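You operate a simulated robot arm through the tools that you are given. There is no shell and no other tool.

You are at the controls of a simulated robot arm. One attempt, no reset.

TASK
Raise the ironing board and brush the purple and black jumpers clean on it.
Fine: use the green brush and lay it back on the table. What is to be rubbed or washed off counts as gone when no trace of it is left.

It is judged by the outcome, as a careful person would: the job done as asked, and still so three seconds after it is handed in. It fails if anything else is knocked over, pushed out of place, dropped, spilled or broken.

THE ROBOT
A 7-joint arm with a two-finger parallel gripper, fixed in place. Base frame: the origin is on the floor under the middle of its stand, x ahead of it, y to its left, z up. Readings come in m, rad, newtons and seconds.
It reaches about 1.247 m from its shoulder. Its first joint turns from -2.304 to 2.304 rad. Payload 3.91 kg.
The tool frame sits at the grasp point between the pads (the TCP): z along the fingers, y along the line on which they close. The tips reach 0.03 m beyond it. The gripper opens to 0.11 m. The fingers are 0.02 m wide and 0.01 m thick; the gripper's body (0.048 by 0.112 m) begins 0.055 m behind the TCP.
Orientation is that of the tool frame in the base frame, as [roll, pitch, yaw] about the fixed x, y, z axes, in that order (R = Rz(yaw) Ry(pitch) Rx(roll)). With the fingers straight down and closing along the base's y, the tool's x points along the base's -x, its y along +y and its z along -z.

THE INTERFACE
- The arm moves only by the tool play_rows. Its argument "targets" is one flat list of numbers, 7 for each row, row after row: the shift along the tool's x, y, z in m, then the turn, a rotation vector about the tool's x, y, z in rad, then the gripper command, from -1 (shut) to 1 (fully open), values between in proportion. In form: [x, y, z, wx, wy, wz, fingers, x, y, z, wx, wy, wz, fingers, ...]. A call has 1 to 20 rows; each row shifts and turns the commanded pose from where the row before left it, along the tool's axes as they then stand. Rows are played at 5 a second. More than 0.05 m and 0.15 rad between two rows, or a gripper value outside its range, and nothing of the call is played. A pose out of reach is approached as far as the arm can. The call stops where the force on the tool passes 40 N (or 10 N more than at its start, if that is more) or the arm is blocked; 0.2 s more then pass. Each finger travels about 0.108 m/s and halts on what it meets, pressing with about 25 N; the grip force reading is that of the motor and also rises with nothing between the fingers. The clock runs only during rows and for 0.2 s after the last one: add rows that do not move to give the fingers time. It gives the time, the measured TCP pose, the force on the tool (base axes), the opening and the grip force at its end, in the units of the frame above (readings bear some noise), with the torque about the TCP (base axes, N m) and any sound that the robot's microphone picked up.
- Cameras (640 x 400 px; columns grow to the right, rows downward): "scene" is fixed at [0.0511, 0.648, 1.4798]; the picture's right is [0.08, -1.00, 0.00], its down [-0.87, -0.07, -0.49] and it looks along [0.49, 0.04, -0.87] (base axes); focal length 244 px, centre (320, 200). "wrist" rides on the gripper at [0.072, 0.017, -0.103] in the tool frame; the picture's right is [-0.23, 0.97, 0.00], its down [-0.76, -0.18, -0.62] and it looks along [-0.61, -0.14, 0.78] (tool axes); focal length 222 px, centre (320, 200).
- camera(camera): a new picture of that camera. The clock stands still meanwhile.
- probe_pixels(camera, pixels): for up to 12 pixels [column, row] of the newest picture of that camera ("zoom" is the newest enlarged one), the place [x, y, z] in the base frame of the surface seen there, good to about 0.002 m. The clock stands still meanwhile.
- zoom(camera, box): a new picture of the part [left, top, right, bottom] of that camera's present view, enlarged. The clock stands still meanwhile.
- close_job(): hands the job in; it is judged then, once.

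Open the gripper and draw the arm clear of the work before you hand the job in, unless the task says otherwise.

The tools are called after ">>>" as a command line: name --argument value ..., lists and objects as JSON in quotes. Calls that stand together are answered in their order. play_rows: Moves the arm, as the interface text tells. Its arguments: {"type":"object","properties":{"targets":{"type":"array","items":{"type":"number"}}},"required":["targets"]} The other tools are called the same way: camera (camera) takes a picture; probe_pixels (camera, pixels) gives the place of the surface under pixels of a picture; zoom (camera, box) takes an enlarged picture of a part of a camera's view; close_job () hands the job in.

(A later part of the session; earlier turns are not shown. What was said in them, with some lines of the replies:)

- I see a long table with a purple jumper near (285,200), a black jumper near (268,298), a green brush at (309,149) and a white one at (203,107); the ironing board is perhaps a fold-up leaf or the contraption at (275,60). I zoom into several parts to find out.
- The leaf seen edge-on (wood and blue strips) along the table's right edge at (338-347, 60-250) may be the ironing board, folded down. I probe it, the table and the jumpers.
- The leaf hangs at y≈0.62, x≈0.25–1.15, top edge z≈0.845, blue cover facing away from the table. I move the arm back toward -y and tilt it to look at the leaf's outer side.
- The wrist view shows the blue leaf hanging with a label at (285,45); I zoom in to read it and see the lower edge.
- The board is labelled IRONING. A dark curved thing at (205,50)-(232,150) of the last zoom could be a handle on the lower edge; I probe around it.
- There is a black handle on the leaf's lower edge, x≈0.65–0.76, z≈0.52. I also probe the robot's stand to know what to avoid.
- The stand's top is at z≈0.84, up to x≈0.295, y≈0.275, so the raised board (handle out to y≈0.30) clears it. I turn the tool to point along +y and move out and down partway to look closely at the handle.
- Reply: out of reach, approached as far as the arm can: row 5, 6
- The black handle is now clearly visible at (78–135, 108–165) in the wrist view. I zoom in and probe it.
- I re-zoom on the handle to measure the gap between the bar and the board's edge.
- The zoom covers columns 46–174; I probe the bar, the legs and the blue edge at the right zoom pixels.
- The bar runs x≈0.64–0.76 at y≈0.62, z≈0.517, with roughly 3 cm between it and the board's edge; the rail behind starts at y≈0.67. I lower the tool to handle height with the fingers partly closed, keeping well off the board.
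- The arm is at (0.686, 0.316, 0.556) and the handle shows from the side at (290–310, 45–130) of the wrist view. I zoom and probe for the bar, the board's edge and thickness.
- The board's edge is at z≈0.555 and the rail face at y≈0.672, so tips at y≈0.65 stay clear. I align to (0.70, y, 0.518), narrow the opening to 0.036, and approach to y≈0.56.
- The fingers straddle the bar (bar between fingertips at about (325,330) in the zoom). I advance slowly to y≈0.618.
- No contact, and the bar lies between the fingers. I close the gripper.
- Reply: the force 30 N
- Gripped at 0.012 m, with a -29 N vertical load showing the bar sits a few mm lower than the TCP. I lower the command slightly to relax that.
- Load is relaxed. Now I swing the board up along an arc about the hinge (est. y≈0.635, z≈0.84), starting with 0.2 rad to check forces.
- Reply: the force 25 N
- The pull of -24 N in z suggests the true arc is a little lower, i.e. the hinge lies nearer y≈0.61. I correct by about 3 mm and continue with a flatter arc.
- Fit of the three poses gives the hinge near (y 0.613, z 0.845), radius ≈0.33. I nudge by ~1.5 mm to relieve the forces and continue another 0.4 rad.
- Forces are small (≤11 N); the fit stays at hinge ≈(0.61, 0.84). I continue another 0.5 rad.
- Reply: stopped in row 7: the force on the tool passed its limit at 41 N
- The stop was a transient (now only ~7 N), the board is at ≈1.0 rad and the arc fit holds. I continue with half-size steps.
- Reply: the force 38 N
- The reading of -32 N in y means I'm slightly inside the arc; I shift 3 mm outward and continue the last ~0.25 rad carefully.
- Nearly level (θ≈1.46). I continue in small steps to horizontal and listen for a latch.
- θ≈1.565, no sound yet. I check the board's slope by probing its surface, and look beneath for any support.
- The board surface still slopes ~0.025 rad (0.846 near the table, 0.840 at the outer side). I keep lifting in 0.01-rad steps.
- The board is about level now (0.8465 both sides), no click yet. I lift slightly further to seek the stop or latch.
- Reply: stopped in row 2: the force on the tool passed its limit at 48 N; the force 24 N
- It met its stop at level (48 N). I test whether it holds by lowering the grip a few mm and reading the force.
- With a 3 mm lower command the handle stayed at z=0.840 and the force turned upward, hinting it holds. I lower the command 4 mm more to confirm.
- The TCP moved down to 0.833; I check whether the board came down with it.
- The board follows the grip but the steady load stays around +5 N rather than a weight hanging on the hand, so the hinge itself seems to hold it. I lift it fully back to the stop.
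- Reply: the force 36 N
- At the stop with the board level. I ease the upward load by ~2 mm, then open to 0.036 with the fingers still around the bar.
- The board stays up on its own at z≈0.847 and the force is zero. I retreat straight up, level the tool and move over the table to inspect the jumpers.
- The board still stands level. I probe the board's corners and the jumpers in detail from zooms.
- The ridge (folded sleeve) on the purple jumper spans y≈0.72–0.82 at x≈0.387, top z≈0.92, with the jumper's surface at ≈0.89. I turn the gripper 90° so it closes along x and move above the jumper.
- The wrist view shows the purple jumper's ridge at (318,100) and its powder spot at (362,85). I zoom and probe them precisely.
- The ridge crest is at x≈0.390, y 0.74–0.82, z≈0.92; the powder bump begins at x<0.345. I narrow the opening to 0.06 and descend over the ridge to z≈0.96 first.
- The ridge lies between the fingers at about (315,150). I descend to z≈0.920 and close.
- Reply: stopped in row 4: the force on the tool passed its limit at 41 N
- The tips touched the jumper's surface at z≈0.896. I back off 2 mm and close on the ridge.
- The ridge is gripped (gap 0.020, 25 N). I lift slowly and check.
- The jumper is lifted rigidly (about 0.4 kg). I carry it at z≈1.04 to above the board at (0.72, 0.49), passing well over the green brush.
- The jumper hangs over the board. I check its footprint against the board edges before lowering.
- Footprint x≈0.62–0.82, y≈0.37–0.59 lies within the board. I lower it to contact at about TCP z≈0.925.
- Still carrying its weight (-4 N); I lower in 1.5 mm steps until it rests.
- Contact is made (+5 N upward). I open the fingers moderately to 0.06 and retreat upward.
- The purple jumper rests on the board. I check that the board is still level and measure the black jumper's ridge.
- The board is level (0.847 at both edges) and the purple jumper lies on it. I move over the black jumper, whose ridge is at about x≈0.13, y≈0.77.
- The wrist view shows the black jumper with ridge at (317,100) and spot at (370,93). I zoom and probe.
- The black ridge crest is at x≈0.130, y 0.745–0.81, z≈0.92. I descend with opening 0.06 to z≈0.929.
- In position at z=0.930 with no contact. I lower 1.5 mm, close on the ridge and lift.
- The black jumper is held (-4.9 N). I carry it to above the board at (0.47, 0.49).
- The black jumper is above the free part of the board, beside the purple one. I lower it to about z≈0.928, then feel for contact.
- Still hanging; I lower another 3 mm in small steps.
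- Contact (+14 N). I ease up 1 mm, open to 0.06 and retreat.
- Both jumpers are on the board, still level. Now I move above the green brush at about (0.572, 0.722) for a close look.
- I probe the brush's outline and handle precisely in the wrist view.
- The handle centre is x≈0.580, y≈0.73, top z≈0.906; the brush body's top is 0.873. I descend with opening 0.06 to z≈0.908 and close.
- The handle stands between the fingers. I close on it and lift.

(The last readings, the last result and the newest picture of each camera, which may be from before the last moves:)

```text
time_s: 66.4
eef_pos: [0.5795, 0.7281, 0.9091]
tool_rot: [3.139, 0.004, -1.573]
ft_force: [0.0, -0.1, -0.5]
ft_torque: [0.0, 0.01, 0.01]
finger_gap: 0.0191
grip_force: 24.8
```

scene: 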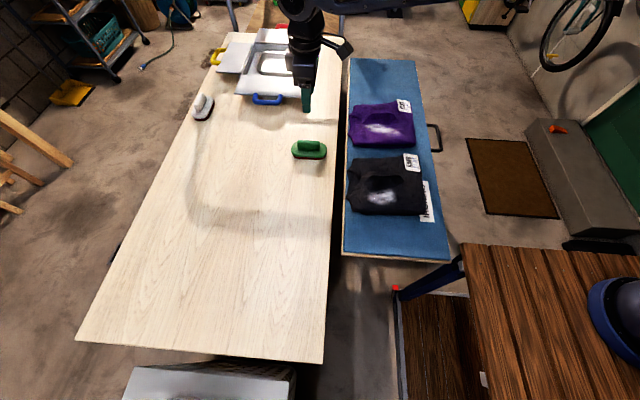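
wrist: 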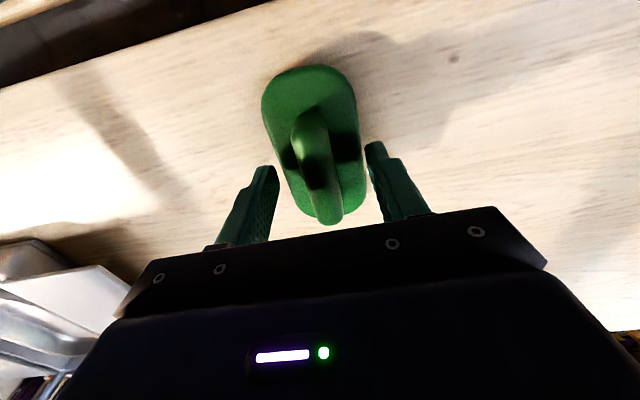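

Brush gripped (gap 0.019, no side forces). I lift it and move over towards the purple jumper, staying high.

>>> play_rows --targets '[0, 0, -0.02, 0, 0, 0, -1, 0, 0, -0.04, 0, 0, 0, -1, 0, 0, -0.04, 0, 0, 0, -1, 0, 0, -0.04, 0, 0, 0, -1, 0, 0, 0, 0, 0, 0, -1]'

>>> camera --camera "scene"

>>> camera --camera "wrist"

>>> zoom --camera "scene" --box '[340, 95, 440, 220]'

```text
time_s: 67.6
eef_pos: [0.5798, 0.7277, 1.0493]
tool_rot: [3.14, 0.005, -1.573]
ft_force: [0.1, -0.6, -1.6]
ft_torque: [-0.02, -0.02, 0.03]
finger_gap: 0.0193
grip_force: 24.9
```

```text
taken
```

scene: 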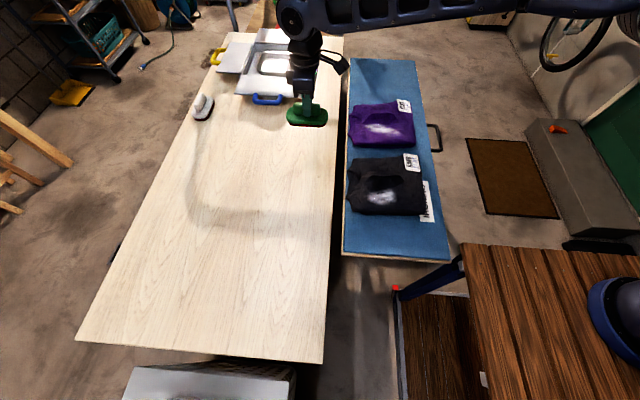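

```text
taken
```

wrist: 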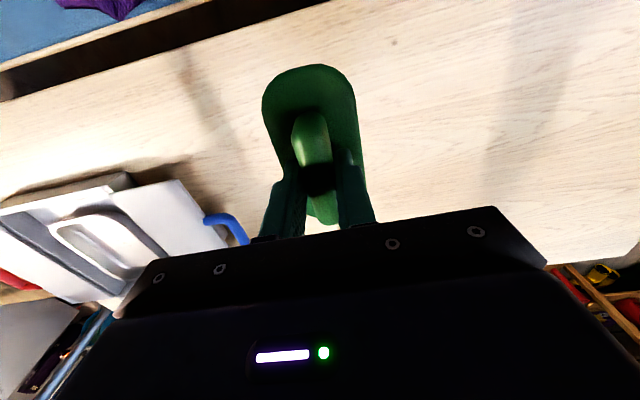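

```text
3.20 times, centred on (390, 158) of scene
```

zoom: 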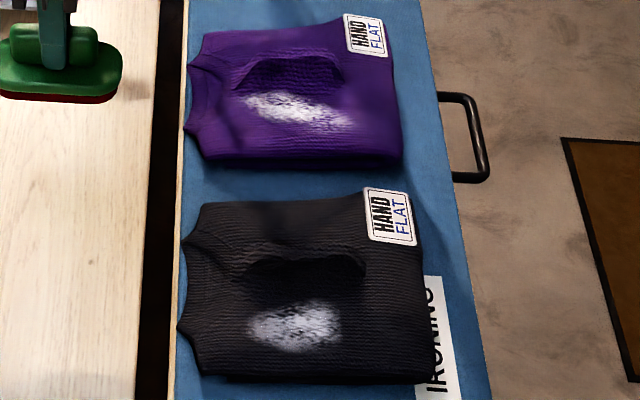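

I probe both powder spots' extents in this zoom to plan the strokes.

>>> probe_pixels --camera "zoom" --pixels '[[245, 95], [262, 105], [285, 108], [310, 115], [335, 120], [352, 125], [280, 122], [300, 95], [290, 75], [260, 72], [340, 75], [330, 90]]'

>>> probe_pixels --camera "zoom" --pixels '[[248, 328], [270, 330], [295, 325], [325, 320], [342, 320], [300, 348], [310, 302], [280, 308], [290, 265], [260, 268], [350, 268], [330, 282]]'

```text
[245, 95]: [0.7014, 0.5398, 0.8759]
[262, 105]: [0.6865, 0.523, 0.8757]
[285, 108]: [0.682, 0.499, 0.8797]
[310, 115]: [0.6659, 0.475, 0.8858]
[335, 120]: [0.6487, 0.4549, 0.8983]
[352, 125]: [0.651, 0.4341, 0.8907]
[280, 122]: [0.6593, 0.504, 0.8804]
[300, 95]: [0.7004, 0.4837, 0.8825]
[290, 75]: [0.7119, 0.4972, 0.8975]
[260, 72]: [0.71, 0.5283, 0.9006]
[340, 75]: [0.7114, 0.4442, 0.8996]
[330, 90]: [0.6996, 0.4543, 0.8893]
```

```text
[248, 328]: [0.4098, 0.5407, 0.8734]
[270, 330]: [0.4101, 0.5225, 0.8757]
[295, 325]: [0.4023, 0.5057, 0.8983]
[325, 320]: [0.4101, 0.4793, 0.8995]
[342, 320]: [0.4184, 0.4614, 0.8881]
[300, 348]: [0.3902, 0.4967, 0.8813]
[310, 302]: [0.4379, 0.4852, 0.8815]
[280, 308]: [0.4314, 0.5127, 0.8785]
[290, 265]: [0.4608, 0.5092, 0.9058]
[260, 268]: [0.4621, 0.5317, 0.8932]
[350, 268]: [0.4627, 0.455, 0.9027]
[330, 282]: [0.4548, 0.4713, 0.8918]
```

The purple spot covers about x 0.63–0.68, y 0.425–0.55, top surface near z≈0.895–0.90. I move the brush above its centre and descend to just over it.

>>> play_rows --targets '[0.0397, -0.0125, 0, 0, 0, 0, -1, 0.0397, -0.0125, 0, 0, 0, 0, -1, 0.0397, -0.0125, 0, 0, 0, 0, -1, 0.0397, -0.0125, 0, 0, 0, 0, -1, 0.0397, -0.0125, 0, 0, 0, 0, -1, 0.0397, -0.0125, 0, 0, 0, 0, -1, 0, 0, 0.03, 0, 0, 0, -1, 0, 0, 0.03, 0, 0, 0, -1, 0, 0, 0.02, 0, 0, 0, -1, 0, 0, 0, 0, 0, 0, -1]'

>>> camera --camera "wrist"

>>> zoom --camera "scene" --box '[330, 70, 458, 170]'

```text
time_s: 69.8
eef_pos: [0.6552, 0.488, 0.9676]
tool_rot: [3.14, 0.002, -1.572]
ft_force: [0.6, -0.6, -0.3]
ft_torque: [0.02, 0.0, -0.02]
finger_gap: 0.0193
grip_force: 25.1
```

```text
taken
```

wrist: 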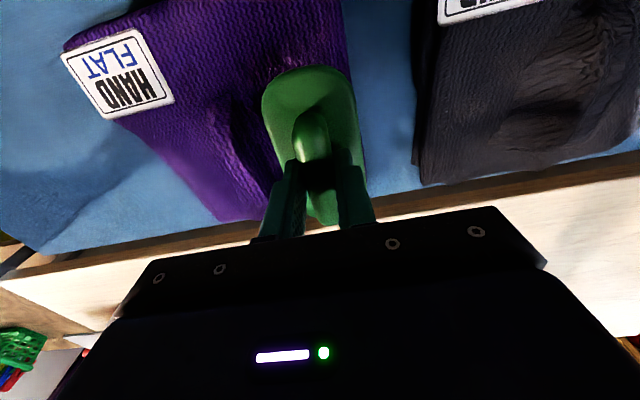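

```text
4.00 times, centred on (394, 120) of scene
```

zoom: 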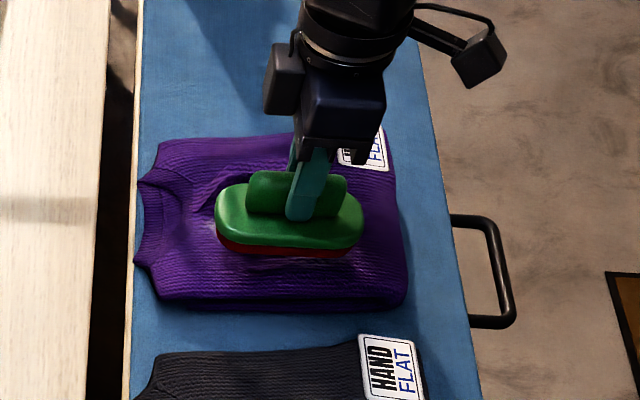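

The brush hovers over the spot. I lower in 2 mm steps to feel the contact.

>>> play_rows --targets '[0, 0, 0.004, 0, 0, 0, -1, 0, 0, 0.003, 0, 0, 0, -1, 0, 0, 0.002, 0, 0, 0, -1, 0, 0, 0, 0, 0, 0, -1]'

```text
time_s: 70.8
eef_pos: [0.6537, 0.4898, 0.9593]
tool_rot: [3.141, 0.004, -1.573]
ft_force: [0.5, 0.7, -1.7]
ft_torque: [0.03, 0.02, -0.02]
finger_gap: 0.0194
grip_force: 25.1
```

No contact yet at z=0.959; I go on in 1.5 mm steps.

>>> play_rows --targets '[0, 0, 0.0015, 0, 0, 0, -1, 0, 0, 0.0015, 0, 0, 0, -1, 0, 0, 0, 0, 0, 0, -1]'

```text
time_s: 71.6
eef_pos: [0.6546, 0.4898, 0.9548]
tool_rot: [3.14, 0.007, -1.571]
ft_force: [0.8, -0.5, -1.2]
ft_torque: [0.0, 0.01, -0.02]
finger_gap: 0.0196
grip_force: 24.7
```

>>> play_rows --targets '[0, 0, 0.0015, 0, 0, 0, -1, 0, 0, 0, 0, 0, 0, -1]'

```text
time_s: 72.2
eef_pos: [0.6549, 0.4887, 0.9538]
tool_rot: [3.141, 0.005, -1.573]
ft_force: [-0.3, 0.7, -0.4]
ft_torque: [0.03, -0.01, -0.02]
finger_gap: 0.0193
grip_force: 24.9
```

Still free at z≈0.954 (force ≈0); I continue down by small steps.

>>> play_rows --targets '[0, 0, 0.0015, 0, 0, 0, -1, 0, 0, 0, 0, 0, 0, -1]'

```text
time_s: 72.8
eef_pos: [0.655, 0.4884, 0.9521]
tool_rot: [3.141, 0.003, -1.572]
ft_force: [1.0, 0.0, -1.4]
ft_torque: [-0.02, 0.01, 0.0]
finger_gap: 0.0195
grip_force: 24.9
```

Still no contact at 0.952; next 2 mm.

>>> play_rows --targets '[0, 0, 0.001, 0, 0, 0, -1, 0, 0, 0.001, 0, 0, 0, -1, 0, 0, 0, 0, 0, 0, -1]'

>>> zoom --camera "scene" --box '[330, 70, 458, 170]'

```text
time_s: 73.6
eef_pos: [0.655, 0.4894, 0.9501]
tool_rot: [3.139, 0.005, -1.571]
ft_force: [-0.4, 0.0, 0.9]
ft_torque: [-0.02, -0.03, -0.02]
finger_gap: 0.0195
grip_force: 24.8
```

```text
4.00 times, centred on (394, 120) of scene
```

zoom: 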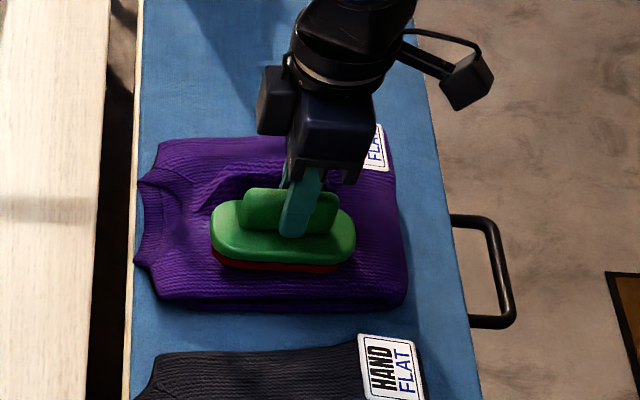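

A hint of contact (+0.9 N) at 0.950; one more mm.

>>> play_rows --targets '[0, 0, 0.001, 0, 0, 0, -1, 0, 0, 0, 0, 0, 0, -1]'

```text
time_s: 74.2
eef_pos: [0.6548, 0.4899, 0.9514]
tool_rot: [-3.141, 0.007, -1.572]
ft_force: [-3.0, -4.5, 13.7]
ft_torque: [0.38, -0.02, 0.03]
finger_gap: 0.0194
grip_force: 24.9
```

Contact at 13.7 N. I ease by half a millimetre and make a short slow stroke along +y and back to test friction and effect.

>>> play_rows --targets '[0, 0, -0.0005, 0, 0, 0, -1, -0.01, 0, 0, 0, 0, 0, -1, -0.01, 0, 0, 0, 0, 0, -1, -0.01, 0, 0, 0, 0, 0, -1, -0.01, 0, 0, 0, 0, 0, -1, 0, 0, 0, 0, 0, 0, -1]'

>>> zoom --camera "scene" --box '[330, 70, 458, 170]'

```text
time_s: 75.6
eef_pos: [0.6544, 0.5279, 0.9513]
tool_rot: [3.141, 0.007, -1.573]
ft_force: [2.0, -4.7, 11.3]
ft_torque: [-0.08, -0.05, -0.02]
finger_gap: 0.0194
grip_force: 25.6
```

```text
4.00 times, centred on (394, 120) of scene
```

zoom: 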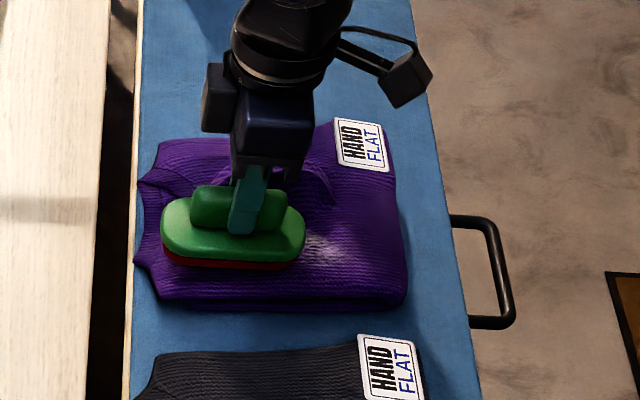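

The stroke works with ~5 N friction and the jumper stays put; the spot near (330,245) looks fainter. I sweep back toward -y across the whole spot and return.

>>> play_rows --targets '[0.014, 0, 0, 0, 0, 0, -1, 0.014, 0, 0, 0, 0, 0, -1, 0.014, 0, 0, 0, 0, 0, -1, 0.014, 0, 0, 0, 0, 0, -1, 0.014, 0, 0, 0, 0, 0, -1, 0.014, 0, 0, 0, 0, 0, -1, 0.014, 0, 0, 0, 0, 0, -1, 0, 0, 0, 0, 0, 0, -1]'

>>> zoom --camera "scene" --box '[330, 70, 458, 170]'

```text
time_s: 77.4
eef_pos: [0.6546, 0.4309, 0.9491]
tool_rot: [-3.141, 0.004, -1.572]
ft_force: [1.3, -1.5, 5.1]
ft_torque: [0.19, -0.04, -0.03]
finger_gap: 0.0191
grip_force: 25.2
```

```text
4.00 times, centred on (394, 120) of scene
```

zoom: 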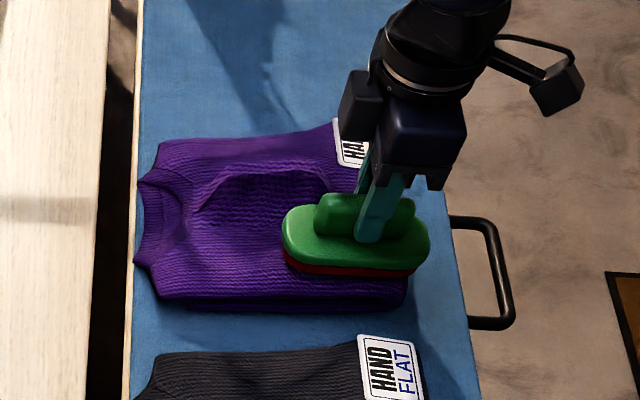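

The left part is already clean. I shift slightly in x and continue strokes over the whole area.

>>> play_rows --targets '[0, -0.008, 0, 0, 0, 0, -1, -0.014, 0, 0, 0, 0, 0, -1, -0.014, 0, 0, 0, 0, 0, -1, -0.014, 0, 0, 0, 0, 0, -1, -0.014, 0, 0, 0, 0, 0, -1, -0.014, 0, 0, 0, 0, 0, -1, -0.014, 0, 0, 0, 0, 0, -1, -0.014, 0, 0, 0, 0, 0, -1, 0, 0.01, 0, 0, 0, 0, -1, 0, 0.01, 0, 0, 0, 0, -1, 0.014, 0, 0, 0, 0, 0, -1, 0.014, 0, 0, 0, 0, 0, -1, 0.014, 0, 0, 0, 0, 0, -1, 0.014, 0, 0, 0, 0, 0, -1, 0.014, 0, 0, 0, 0, 0, -1, 0.014, 0, 0, 0, 0, 0, -1, 0.014, 0, 0, 0, 0, 0, -1, 0, 0, 0, 0, 0, 0, -1]'

```text
time_s: 81.2
eef_pos: [0.6416, 0.4303, 0.9504]
tool_rot: [3.138, 0.006, -1.573]
ft_force: [-0.4, -3.4, 6.4]
ft_torque: [0.21, -0.02, 0.01]
finger_gap: 0.0196
grip_force: 24.8
```

Strokes went smoothly (~6 N). I lift the brush off and move aside to inspect the purple jumper and the board's level.

>>> play_rows --targets '[0, 0, -0.02, 0, 0, 0, -1, 0, 0, -0.04, 0, 0, 0, -1, 0, 0, -0.04, 0, 0, 0, -1, 0, 0.04, 0, 0, 0, 0, -1, 0, 0.045, 0, 0, 0, 0, -1, 0, 0.045, 0, 0, 0, 0, -1, 0, 0.045, 0, 0, 0, 0, -1, 0, 0, 0, 0, 0, 0, -1]'

>>> camera --camera "scene"

>>> camera --camera "wrist"

>>> zoom --camera "scene" --box '[340, 90, 440, 155]'

```text
time_s: 83.0
eef_pos: [0.4666, 0.4315, 1.0502]
tool_rot: [3.14, 0.004, -1.571]
ft_force: [0.1, 0.2, -0.5]
ft_torque: [0.01, -0.01, -0.02]
finger_gap: 0.0193
grip_force: 24.8
```

```text
taken
```

scene: 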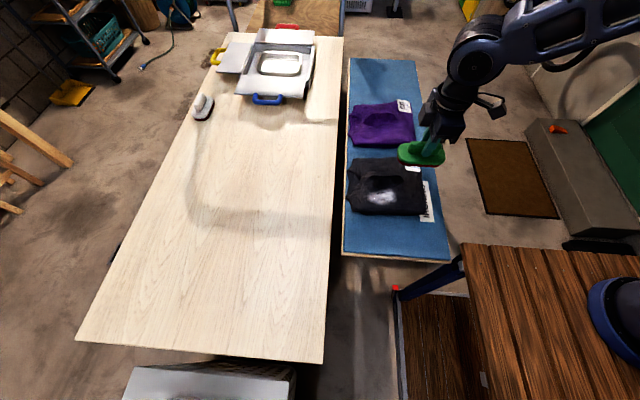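

```text
taken
```

wrist: 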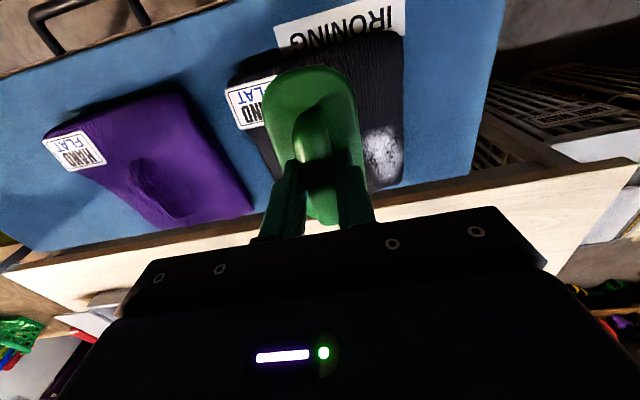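

```text
6.15 times, centred on (390, 122) of scene
```

zoom: 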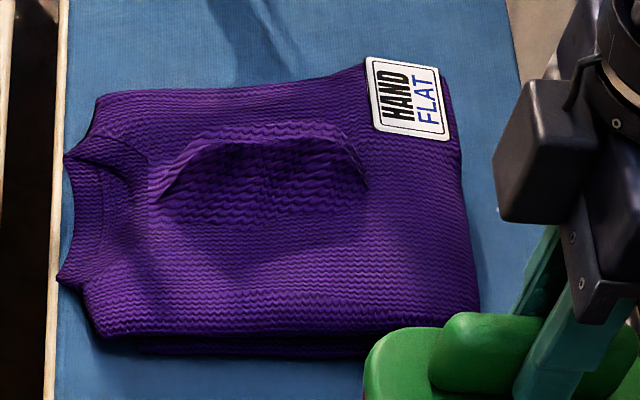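

The purple jumper looks clean from the scene camera; I double-check with a wrist zoom and probe the board's level.

>>> zoom --camera "wrist" --box '[40, 70, 270, 240]'

>>> probe_pixels --camera "scene" --pixels '[[355, 80], [412, 85], [352, 240], [440, 245], [345, 248], [424, 120]]'

>>> zoom --camera "scene" --box '[340, 150, 440, 222]'

```text
2.35 times, centred on (155, 155) of wrist
```

zoom: 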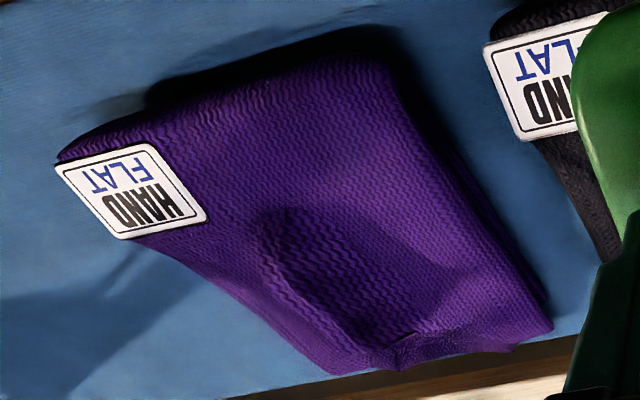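

```text
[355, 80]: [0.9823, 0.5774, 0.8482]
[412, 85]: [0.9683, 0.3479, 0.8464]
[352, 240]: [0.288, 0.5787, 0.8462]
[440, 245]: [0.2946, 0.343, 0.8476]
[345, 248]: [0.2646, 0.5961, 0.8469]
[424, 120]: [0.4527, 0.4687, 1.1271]
```

```text
5.56 times, centred on (390, 186) of scene
```

zoom: 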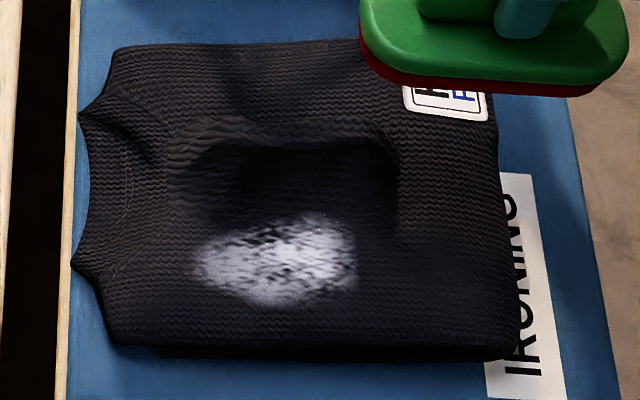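

Purple is clean and the board level. The black spot covers about x 0.377–0.43, y 0.465–0.55; I move the brush over (0.405, 0.505) and descend to just above it.

>>> play_rows --targets '[-0.037, 0.031, 0, 0, 0, 0, -1, -0.037, 0.031, 0, 0, 0, 0, -1, 0, 0, 0.03, 0, 0, 0, -1, 0, 0, 0.03, 0, 0, 0, -1, 0, 0, 0.02, 0, 0, 0, -1, 0, 0, 0.012, 0, 0, 0, -1, 0, 0, 0.004, 0, 0, 0, -1, 0, 0, 0, 0, 0, 0, -1]'

>>> zoom --camera "scene" --box '[330, 130, 458, 230]'

```text
time_s: 84.8
eef_pos: [0.4043, 0.5046, 0.9533]
tool_rot: [3.138, 0.004, -1.574]
ft_force: [0.0, 0.1, -0.4]
ft_torque: [-0.01, -0.03, -0.02]
finger_gap: 0.0193
grip_force: 24.9
```

```text
4.00 times, centred on (394, 180) of scene
```

zoom: 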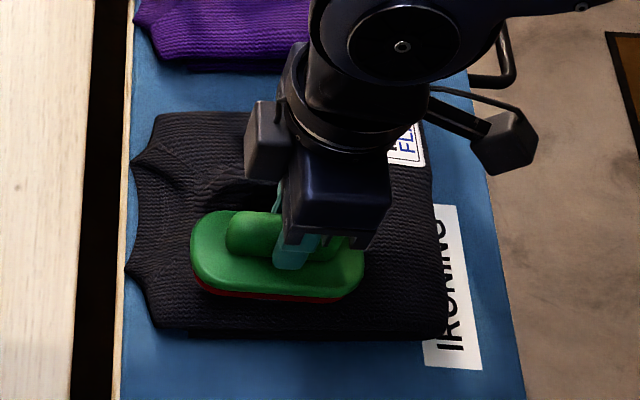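

The brush covers the spot just above it; I lower in 1 mm steps to contact.

>>> play_rows --targets '[0, 0, 0.0012, 0, 0, 0, -1, 0, 0, 0.0012, 0, 0, 0, -1, 0, 0, 0, 0, 0, 0, -1]'

```text
time_s: 85.6
eef_pos: [0.404, 0.5052, 0.9523]
tool_rot: [3.139, 0.005, -1.573]
ft_force: [0.0, 0.0, -0.7]
ft_torque: [-0.05, 0.01, 0.01]
finger_gap: 0.0195
grip_force: 24.9
```

>>> play_rows --targets '[0, 0, 0.0012, 0, 0, 0, -1, 0, 0, 0, 0, 0, 0, -1]'

```text
time_s: 86.2
eef_pos: [0.4049, 0.5055, 0.9506]
tool_rot: [3.139, 0.004, -1.572]
ft_force: [-0.2, -0.5, 0.3]
ft_torque: [-0.13, -0.01, 0.0]
finger_gap: 0.0194
grip_force: 24.7
```

Torque hints at first touch; one more mm down.

>>> play_rows --targets '[0, 0, 0.001, 0, 0, 0, -1, 0, 0, 0, 0, 0, 0, -1]'

```text
time_s: 86.8
eef_pos: [0.4053, 0.5056, 0.9502]
tool_rot: [3.141, 0.007, -1.572]
ft_force: [-1.5, -4.6, 8.9]
ft_torque: [-0.11, 0.0, 0.05]
finger_gap: 0.0195
grip_force: 24.5
```

Contact at ~9 N. I stroke along +y, then -y, over the spot.

>>> play_rows --targets '[-0.013, 0, 0, 0, 0, 0, -1, -0.013, 0, 0, 0, 0, 0, -1, -0.013, 0, 0, 0, 0, 0, -1, 0.013, 0, 0, 0, 0, 0, -1, 0.013, 0, 0, 0, 0, 0, -1, 0.013, 0, 0, 0, 0, 0, -1, 0.013, 0, 0, 0, 0, 0, -1, 0.013, 0, 0, 0, 0, 0, -1, 0.013, 0, 0, 0, 0, 0, -1, 0.013, 0, 0, 0, 0, 0, -1, 0, 0, 0, 0, 0, 0, -1]'

>>> zoom --camera "scene" --box '[330, 130, 458, 230]'

```text
time_s: 89.2
eef_pos: [0.4051, 0.4529, 0.9503]
tool_rot: [3.139, 0.004, -1.573]
ft_force: [0.9, -1.5, 6.0]
ft_torque: [0.27, -0.07, -0.03]
finger_gap: 0.0194
grip_force: 25.3
```

```text
4.00 times, centred on (394, 180) of scene
```

zoom: 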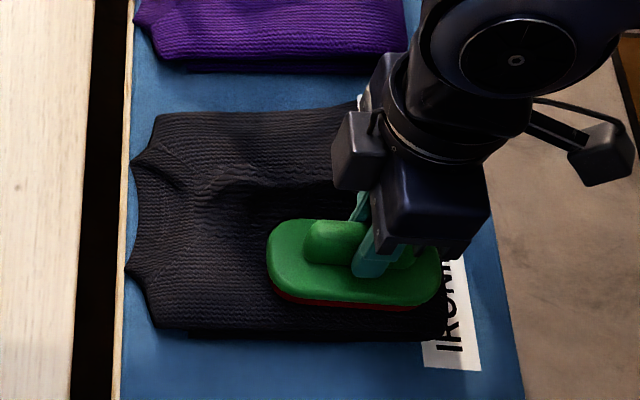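

The visible left part is clean. I shift in x both ways and make further strokes to cover the whole area.

>>> play_rows --targets '[0, -0.01, 0, 0, 0, 0, -1, -0.014, 0, 0, 0, 0, 0, -1, -0.014, 0, 0, 0, 0, 0, -1, -0.014, 0, 0, 0, 0, 0, -1, -0.014, 0, 0, 0, 0, 0, -1, -0.014, 0, 0, 0, 0, 0, -1, -0.014, 0, 0, 0, 0, 0, -1, 0, 0.011, 0, 0, 0, 0, -1, 0, 0.011, 0, 0, 0, 0, -1, 0.014, 0, 0, 0, 0, 0, -1, 0.014, 0, 0, 0, 0, 0, -1, 0.014, 0, 0, 0, 0, 0, -1, 0.014, 0, 0, 0, 0, 0, -1, 0.014, 0, 0, 0, 0, 0, -1, 0.014, 0, 0, 0, 0, 0, -1, 0, 0, 0, 0, 0, 0, -1]'

```text
time_s: 92.6
eef_pos: [0.3933, 0.4523, 0.9507]
tool_rot: [-3.141, 0.006, -1.57]
ft_force: [-0.7, -0.6, 1.6]
ft_torque: [-0.19, -0.01, -0.04]
finger_gap: 0.0196
grip_force: 25.1
```

I lift off and move back over toward the table to inspect the black jumper.

>>> play_rows --targets '[0, 0, -0.02, 0, 0, 0, -1, 0, 0, -0.04, 0, 0, 0, -1, 0, 0, -0.04, 0, 0, 0, -1, -0.0395, -0.0265, 0, 0, 0, 0, -1, -0.0395, -0.0265, 0, 0, 0, 0, -1, -0.0395, -0.0265, 0, 0, 0, 0, -1, -0.0395, -0.0265, 0, 0, 0, 0, -1, -0.0395, -0.0265, 0, 0, 0, 0, -1, -0.0395, -0.0265, 0, 0, 0, 0, -1, -0.0395, -0.0265, 0, 0, 0, 0, -1, 0, 0, 0, 0, 0, 0, -1]'

>>> camera --camera "scene"

>>> zoom --camera "scene" --box '[340, 150, 440, 222]'

>>> zoom --camera "scene" --box '[340, 90, 440, 155]'

>>> camera --camera "wrist"

```text
time_s: 95.0
eef_pos: [0.5792, 0.7278, 1.0512]
tool_rot: [3.141, 0.003, -1.574]
ft_force: [-0.5, -1.0, -1.2]
ft_torque: [0.0, 0.01, 0.03]
finger_gap: 0.0191
grip_force: 25.2
```

```text
taken
```

scene: 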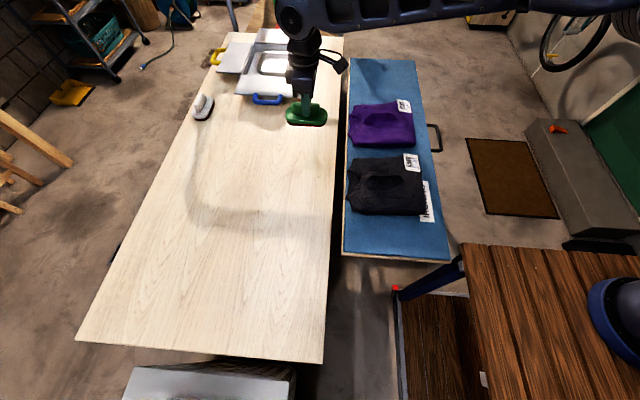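

```text
5.56 times, centred on (390, 186) of scene
```

zoom: 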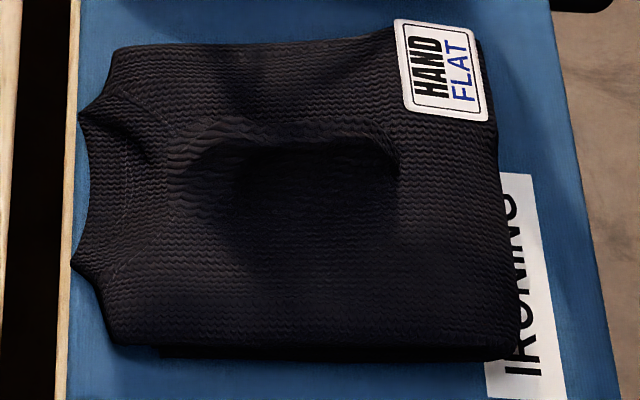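

```text
6.15 times, centred on (390, 122) of scene
```

zoom: 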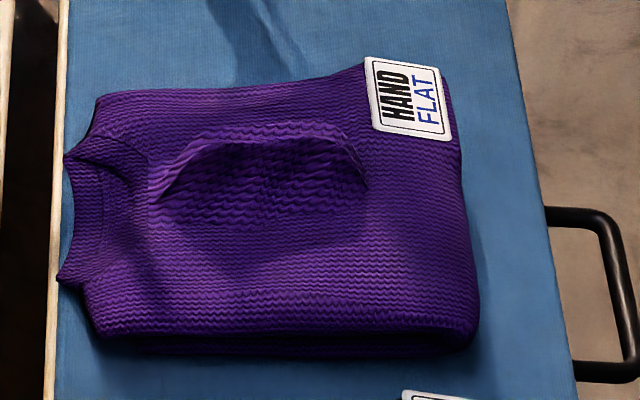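

```text
taken
```

wrist: 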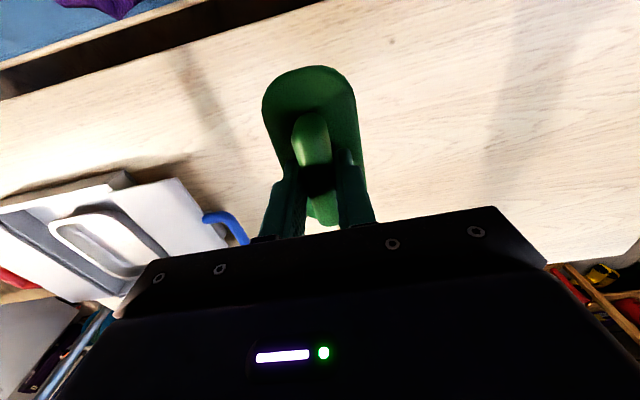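

Both look clean. I zoom further into the two former spots to be sure no specks remain before laying down the brush.

>>> zoom --camera "scene" --box '[365, 180, 413, 210]'

>>> zoom --camera "scene" --box '[360, 112, 416, 147]'

>>> zoom --camera "scene" --box '[345, 155, 393, 185]'

```text
13.33 times, centred on (389, 195) of scene
```

zoom: 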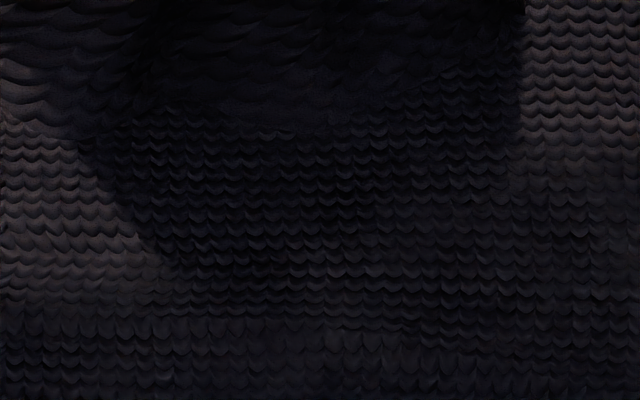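

```text
11.43 times, centred on (388, 130) of scene
```

zoom: 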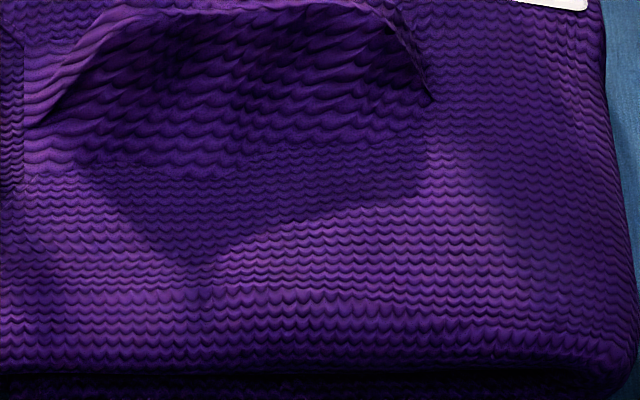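

```text
13.33 times, centred on (369, 170) of scene
```

zoom: 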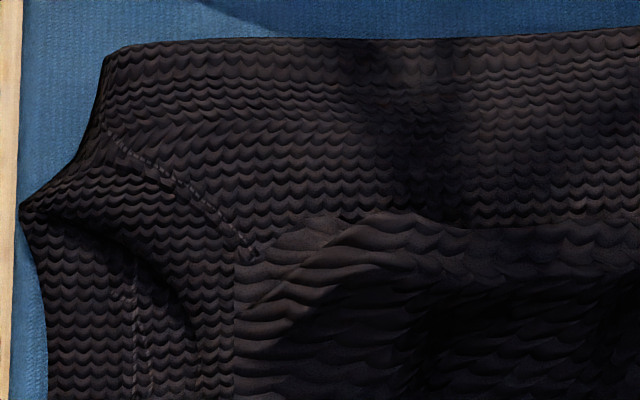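

Both jumpers show no trace. I lay the brush back where it was: down to just above the table first.

>>> play_rows --targets '[0, 0, 0.04, 0, 0, 0, -1, 0, 0, 0.04, 0, 0, 0, -1, 0, 0, 0.035, 0, 0, 0, -1, 0, 0, 0.015, 0, 0, 0, -1, 0, 0, 0.008, 0, 0, 0, -1, 0, 0, 0.002, 0, 0, 0, -1, 0, 0, 0, 0, 0, 0, -1]'

```text
time_s: 96.6
eef_pos: [0.5782, 0.7306, 0.9108]
tool_rot: [3.14, 0.003, -1.572]
ft_force: [0.5, 0.6, -1.4]
ft_torque: [-0.03, 0.03, 0.04]
finger_gap: 0.0197
grip_force: 25.0
```

Not yet touching at 0.911; I lower in 1 mm steps until it rests.

>>> play_rows --targets '[0, 0, 0.001, 0, 0, 0, -1, 0, 0, 0.001, 0, 0, 0, -1, 0, 0, 0, 0, 0, 0, -1]'

```text
time_s: 97.4
eef_pos: [0.5782, 0.7294, 0.9094]
tool_rot: [3.139, 0.006, -1.573]
ft_force: [1.4, -0.6, 0.5]
ft_torque: [-0.06, 0.0, 0.03]
finger_gap: 0.0194
grip_force: 25.3
```

It is at its original height with the weight just taken up. I go 0.5 mm further, open to 0.06 and rise.

>>> play_rows --targets '[0, 0, 0.0005, 0, 0, 0, -1, 0, 0, 0, 0, 0, 0, -0.4, 0, 0, 0, 0, 0, 0, 0.09, 0, 0, 0, 0, 0, 0, 0.09, 0, 0, 0, 0, 0, 0, 0.09, 0, 0, -0.02, 0, 0, 0, 0.09, 0, 0, -0.04, 0, 0, 0, 0.09, 0, 0, -0.05, 0, 0, 0, 0.3, 0, 0, -0.05, 0, 0, 0, 0.3, 0, 0, 0, 0, 0, 0, 0.3]'

>>> camera --camera "wrist"

>>> camera --camera "scene"

```text
time_s: 99.6
eef_pos: [0.5791, 0.7288, 1.067]
tool_rot: [3.139, 0.004, -1.573]
ft_force: [0.7, -0.6, 0.0]
ft_torque: [-0.01, -0.02, 0.01]
finger_gap: 0.0714
grip_force: 0.0
```

```text
taken
```

wrist: 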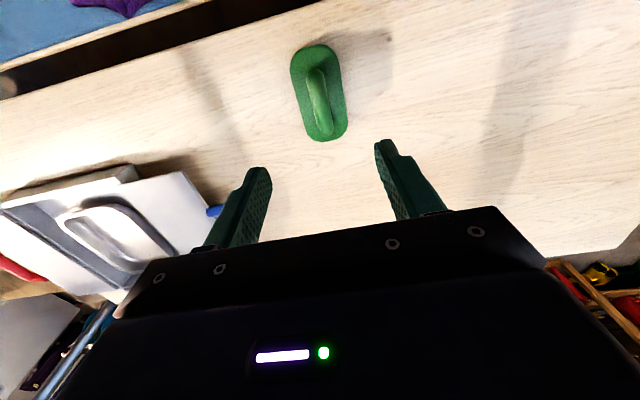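

```text
taken
```

scene: 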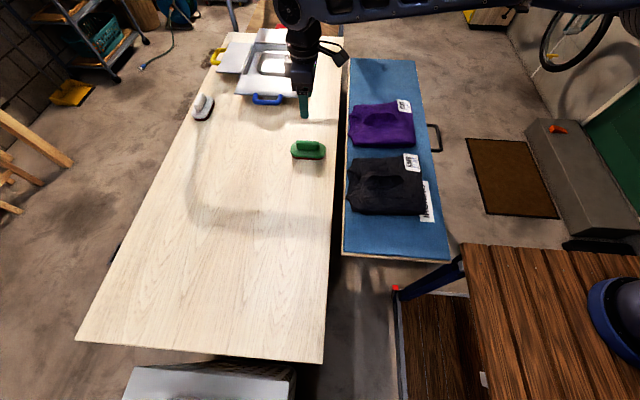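

The brush stands back on the table. I rise and move to -y over the board to inspect the jumpers with the wrist camera from another angle.

>>> play_rows --targets '[0, 0, -0.045, 0, 0, 0, 0.5, 0, 0, -0.045, 0, 0, 0, 1, 0.042, 0, 0, 0, 0, 0, 1, 0.042, 0, 0, 0, 0, 0, 1, 0.042, 0, 0, 0, 0, 0, 1, 0.042, 0, 0, 0, 0, 0, 1, 0.042, 0, 0, 0, 0, 0, 1, 0.042, 0, 0, 0, 0, 0, 1, 0.042, 0, 0, 0, 0, 0, 1, 0.042, 0, 0, 0, 0, 0, 1, 0.042, 0, 0, 0, 0, 0, 1, 0, 0, 0, 0, 0, 0, 1]'

>>> camera --camera "wrist"

>>> zoom --camera "wrist" --box '[200, 30, 440, 180]'

>>> camera --camera "scene"

```text
time_s: 102.2
eef_pos: [0.578, 0.3504, 1.1563]
tool_rot: [3.14, 0.005, -1.57]
ft_force: [-1.1, 0.2, -0.1]
ft_torque: [0.0, 0.03, 0.0]
finger_gap: 0.1098
grip_force: 0.0
```

```text
taken
```

wrist: 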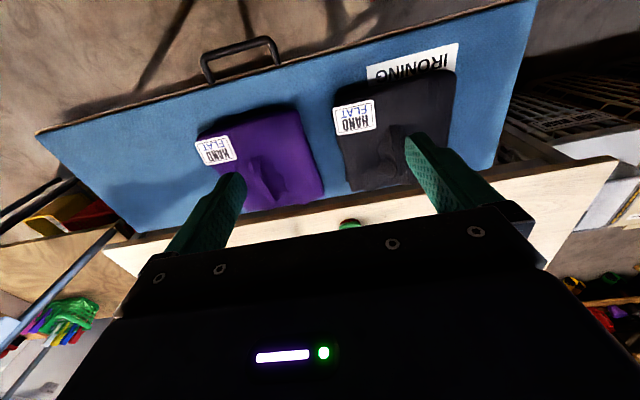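

```text
2.67 times, centred on (320, 105) of wrist
```

zoom: 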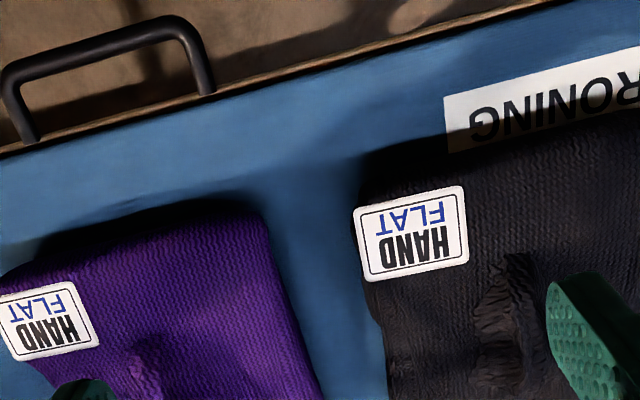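

```text
taken
```

scene: 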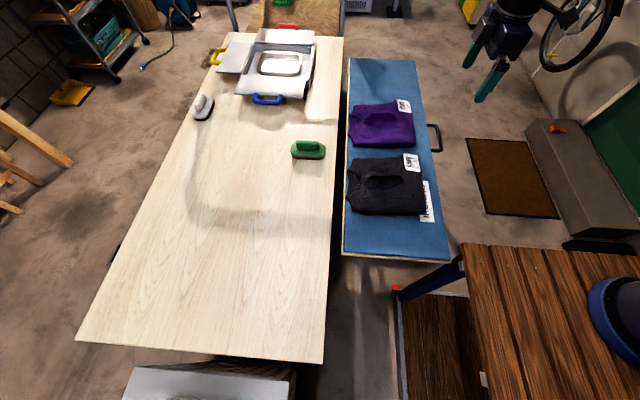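

With the arm out of the light I zoom the scene camera once more on both spots, and probe the board's level.

>>> zoom --camera "scene" --box '[344, 152, 430, 218]'

>>> zoom --camera "scene" --box '[344, 98, 424, 152]'

>>> zoom --camera "scene" --box '[365, 180, 413, 212]'

>>> probe_pixels --camera "scene" --pixels '[[355, 80], [412, 85], [352, 240], [440, 245], [400, 75], [400, 240]]'

```text
6.06 times, centred on (387, 185) of scene
```

zoom: 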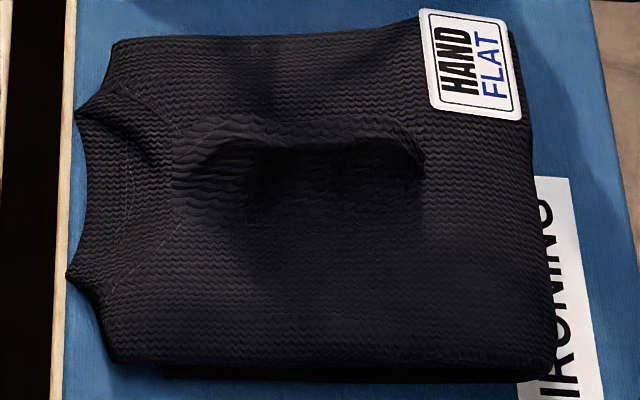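

```text
7.41 times, centred on (384, 125) of scene
```

zoom: 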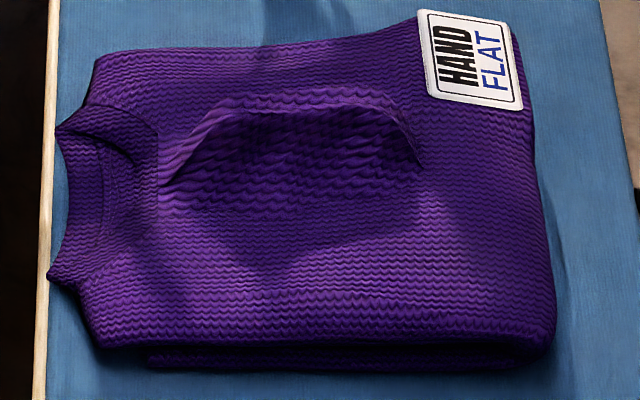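

```text
12.50 times, centred on (389, 196) of scene
```

zoom: 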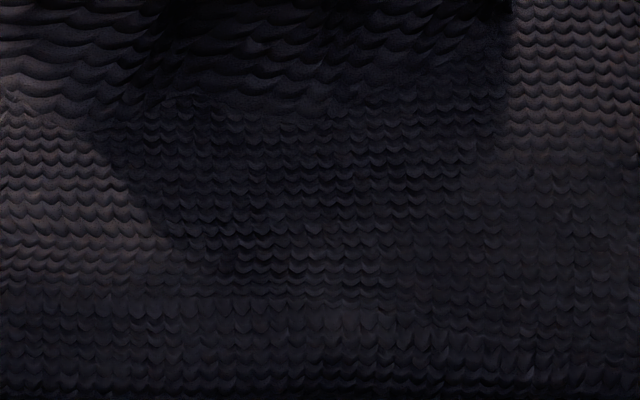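

```text
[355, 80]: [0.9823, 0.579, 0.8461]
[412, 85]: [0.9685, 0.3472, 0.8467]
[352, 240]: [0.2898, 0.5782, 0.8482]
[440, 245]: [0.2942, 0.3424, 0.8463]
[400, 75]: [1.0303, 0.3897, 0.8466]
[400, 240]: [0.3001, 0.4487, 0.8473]
```

Both jumpers are clean, the board is level at 0.847, and the green brush is back at (309,149). I draw the arm back off the board before handing in.

>>> play_rows --targets '[0.03, 0, -0.01, 0, 0, 0, 1, 0.03, 0, -0.01, 0, 0, 0, 1, 0.03, 0, -0.01, 0, 0, 0, 1, 0.03, 0, -0.01, 0, 0, 0, 1, 0, 0, 0, 0, 0, 0, 1, 0, 0, 0, 0, 0, 0, 1]'

>>> camera --camera "scene"

```text
time_s: 103.6
eef_pos: [0.5787, 0.2308, 1.1973]
tool_rot: [3.139, 0.005, -1.572]
ft_force: [0.0, 0.3, 0.5]
ft_torque: [-0.03, 0.0, 0.01]
finger_gap: 0.1102
grip_force: 0.1
```

```text
taken
```

scene: 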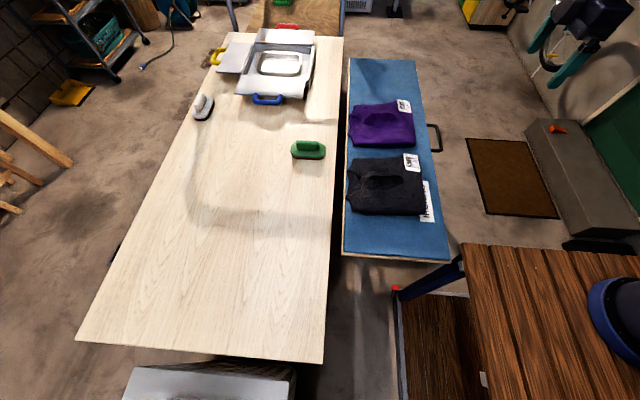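

The picture shows the board up with both clean jumpers on it, the green brush on the table, everything else untouched, and the gripper open and clear. I hand the job in.

>>> close_job

```text
The job is handed in.
```

The ironing board is up, and the purple and black jumpers have been brushed clean on it with the green brush. The job is handed in.

- **Board:** it stands level at about 0.847 m. It has no latch that I could hear. The hinge held it under both jumpers and the brushing, and the last readings still showed it level.
- **Jumpers:** both lie on the board. Enlarged pictures of the spots show no white left on either one.
- **Brush:** the green brush is back on the table, within a few millimetres of where it was. The white brush was not used.

Nothing else was moved or knocked over as far as the last picture shows. The gripper is open and the arm is clear of the board.
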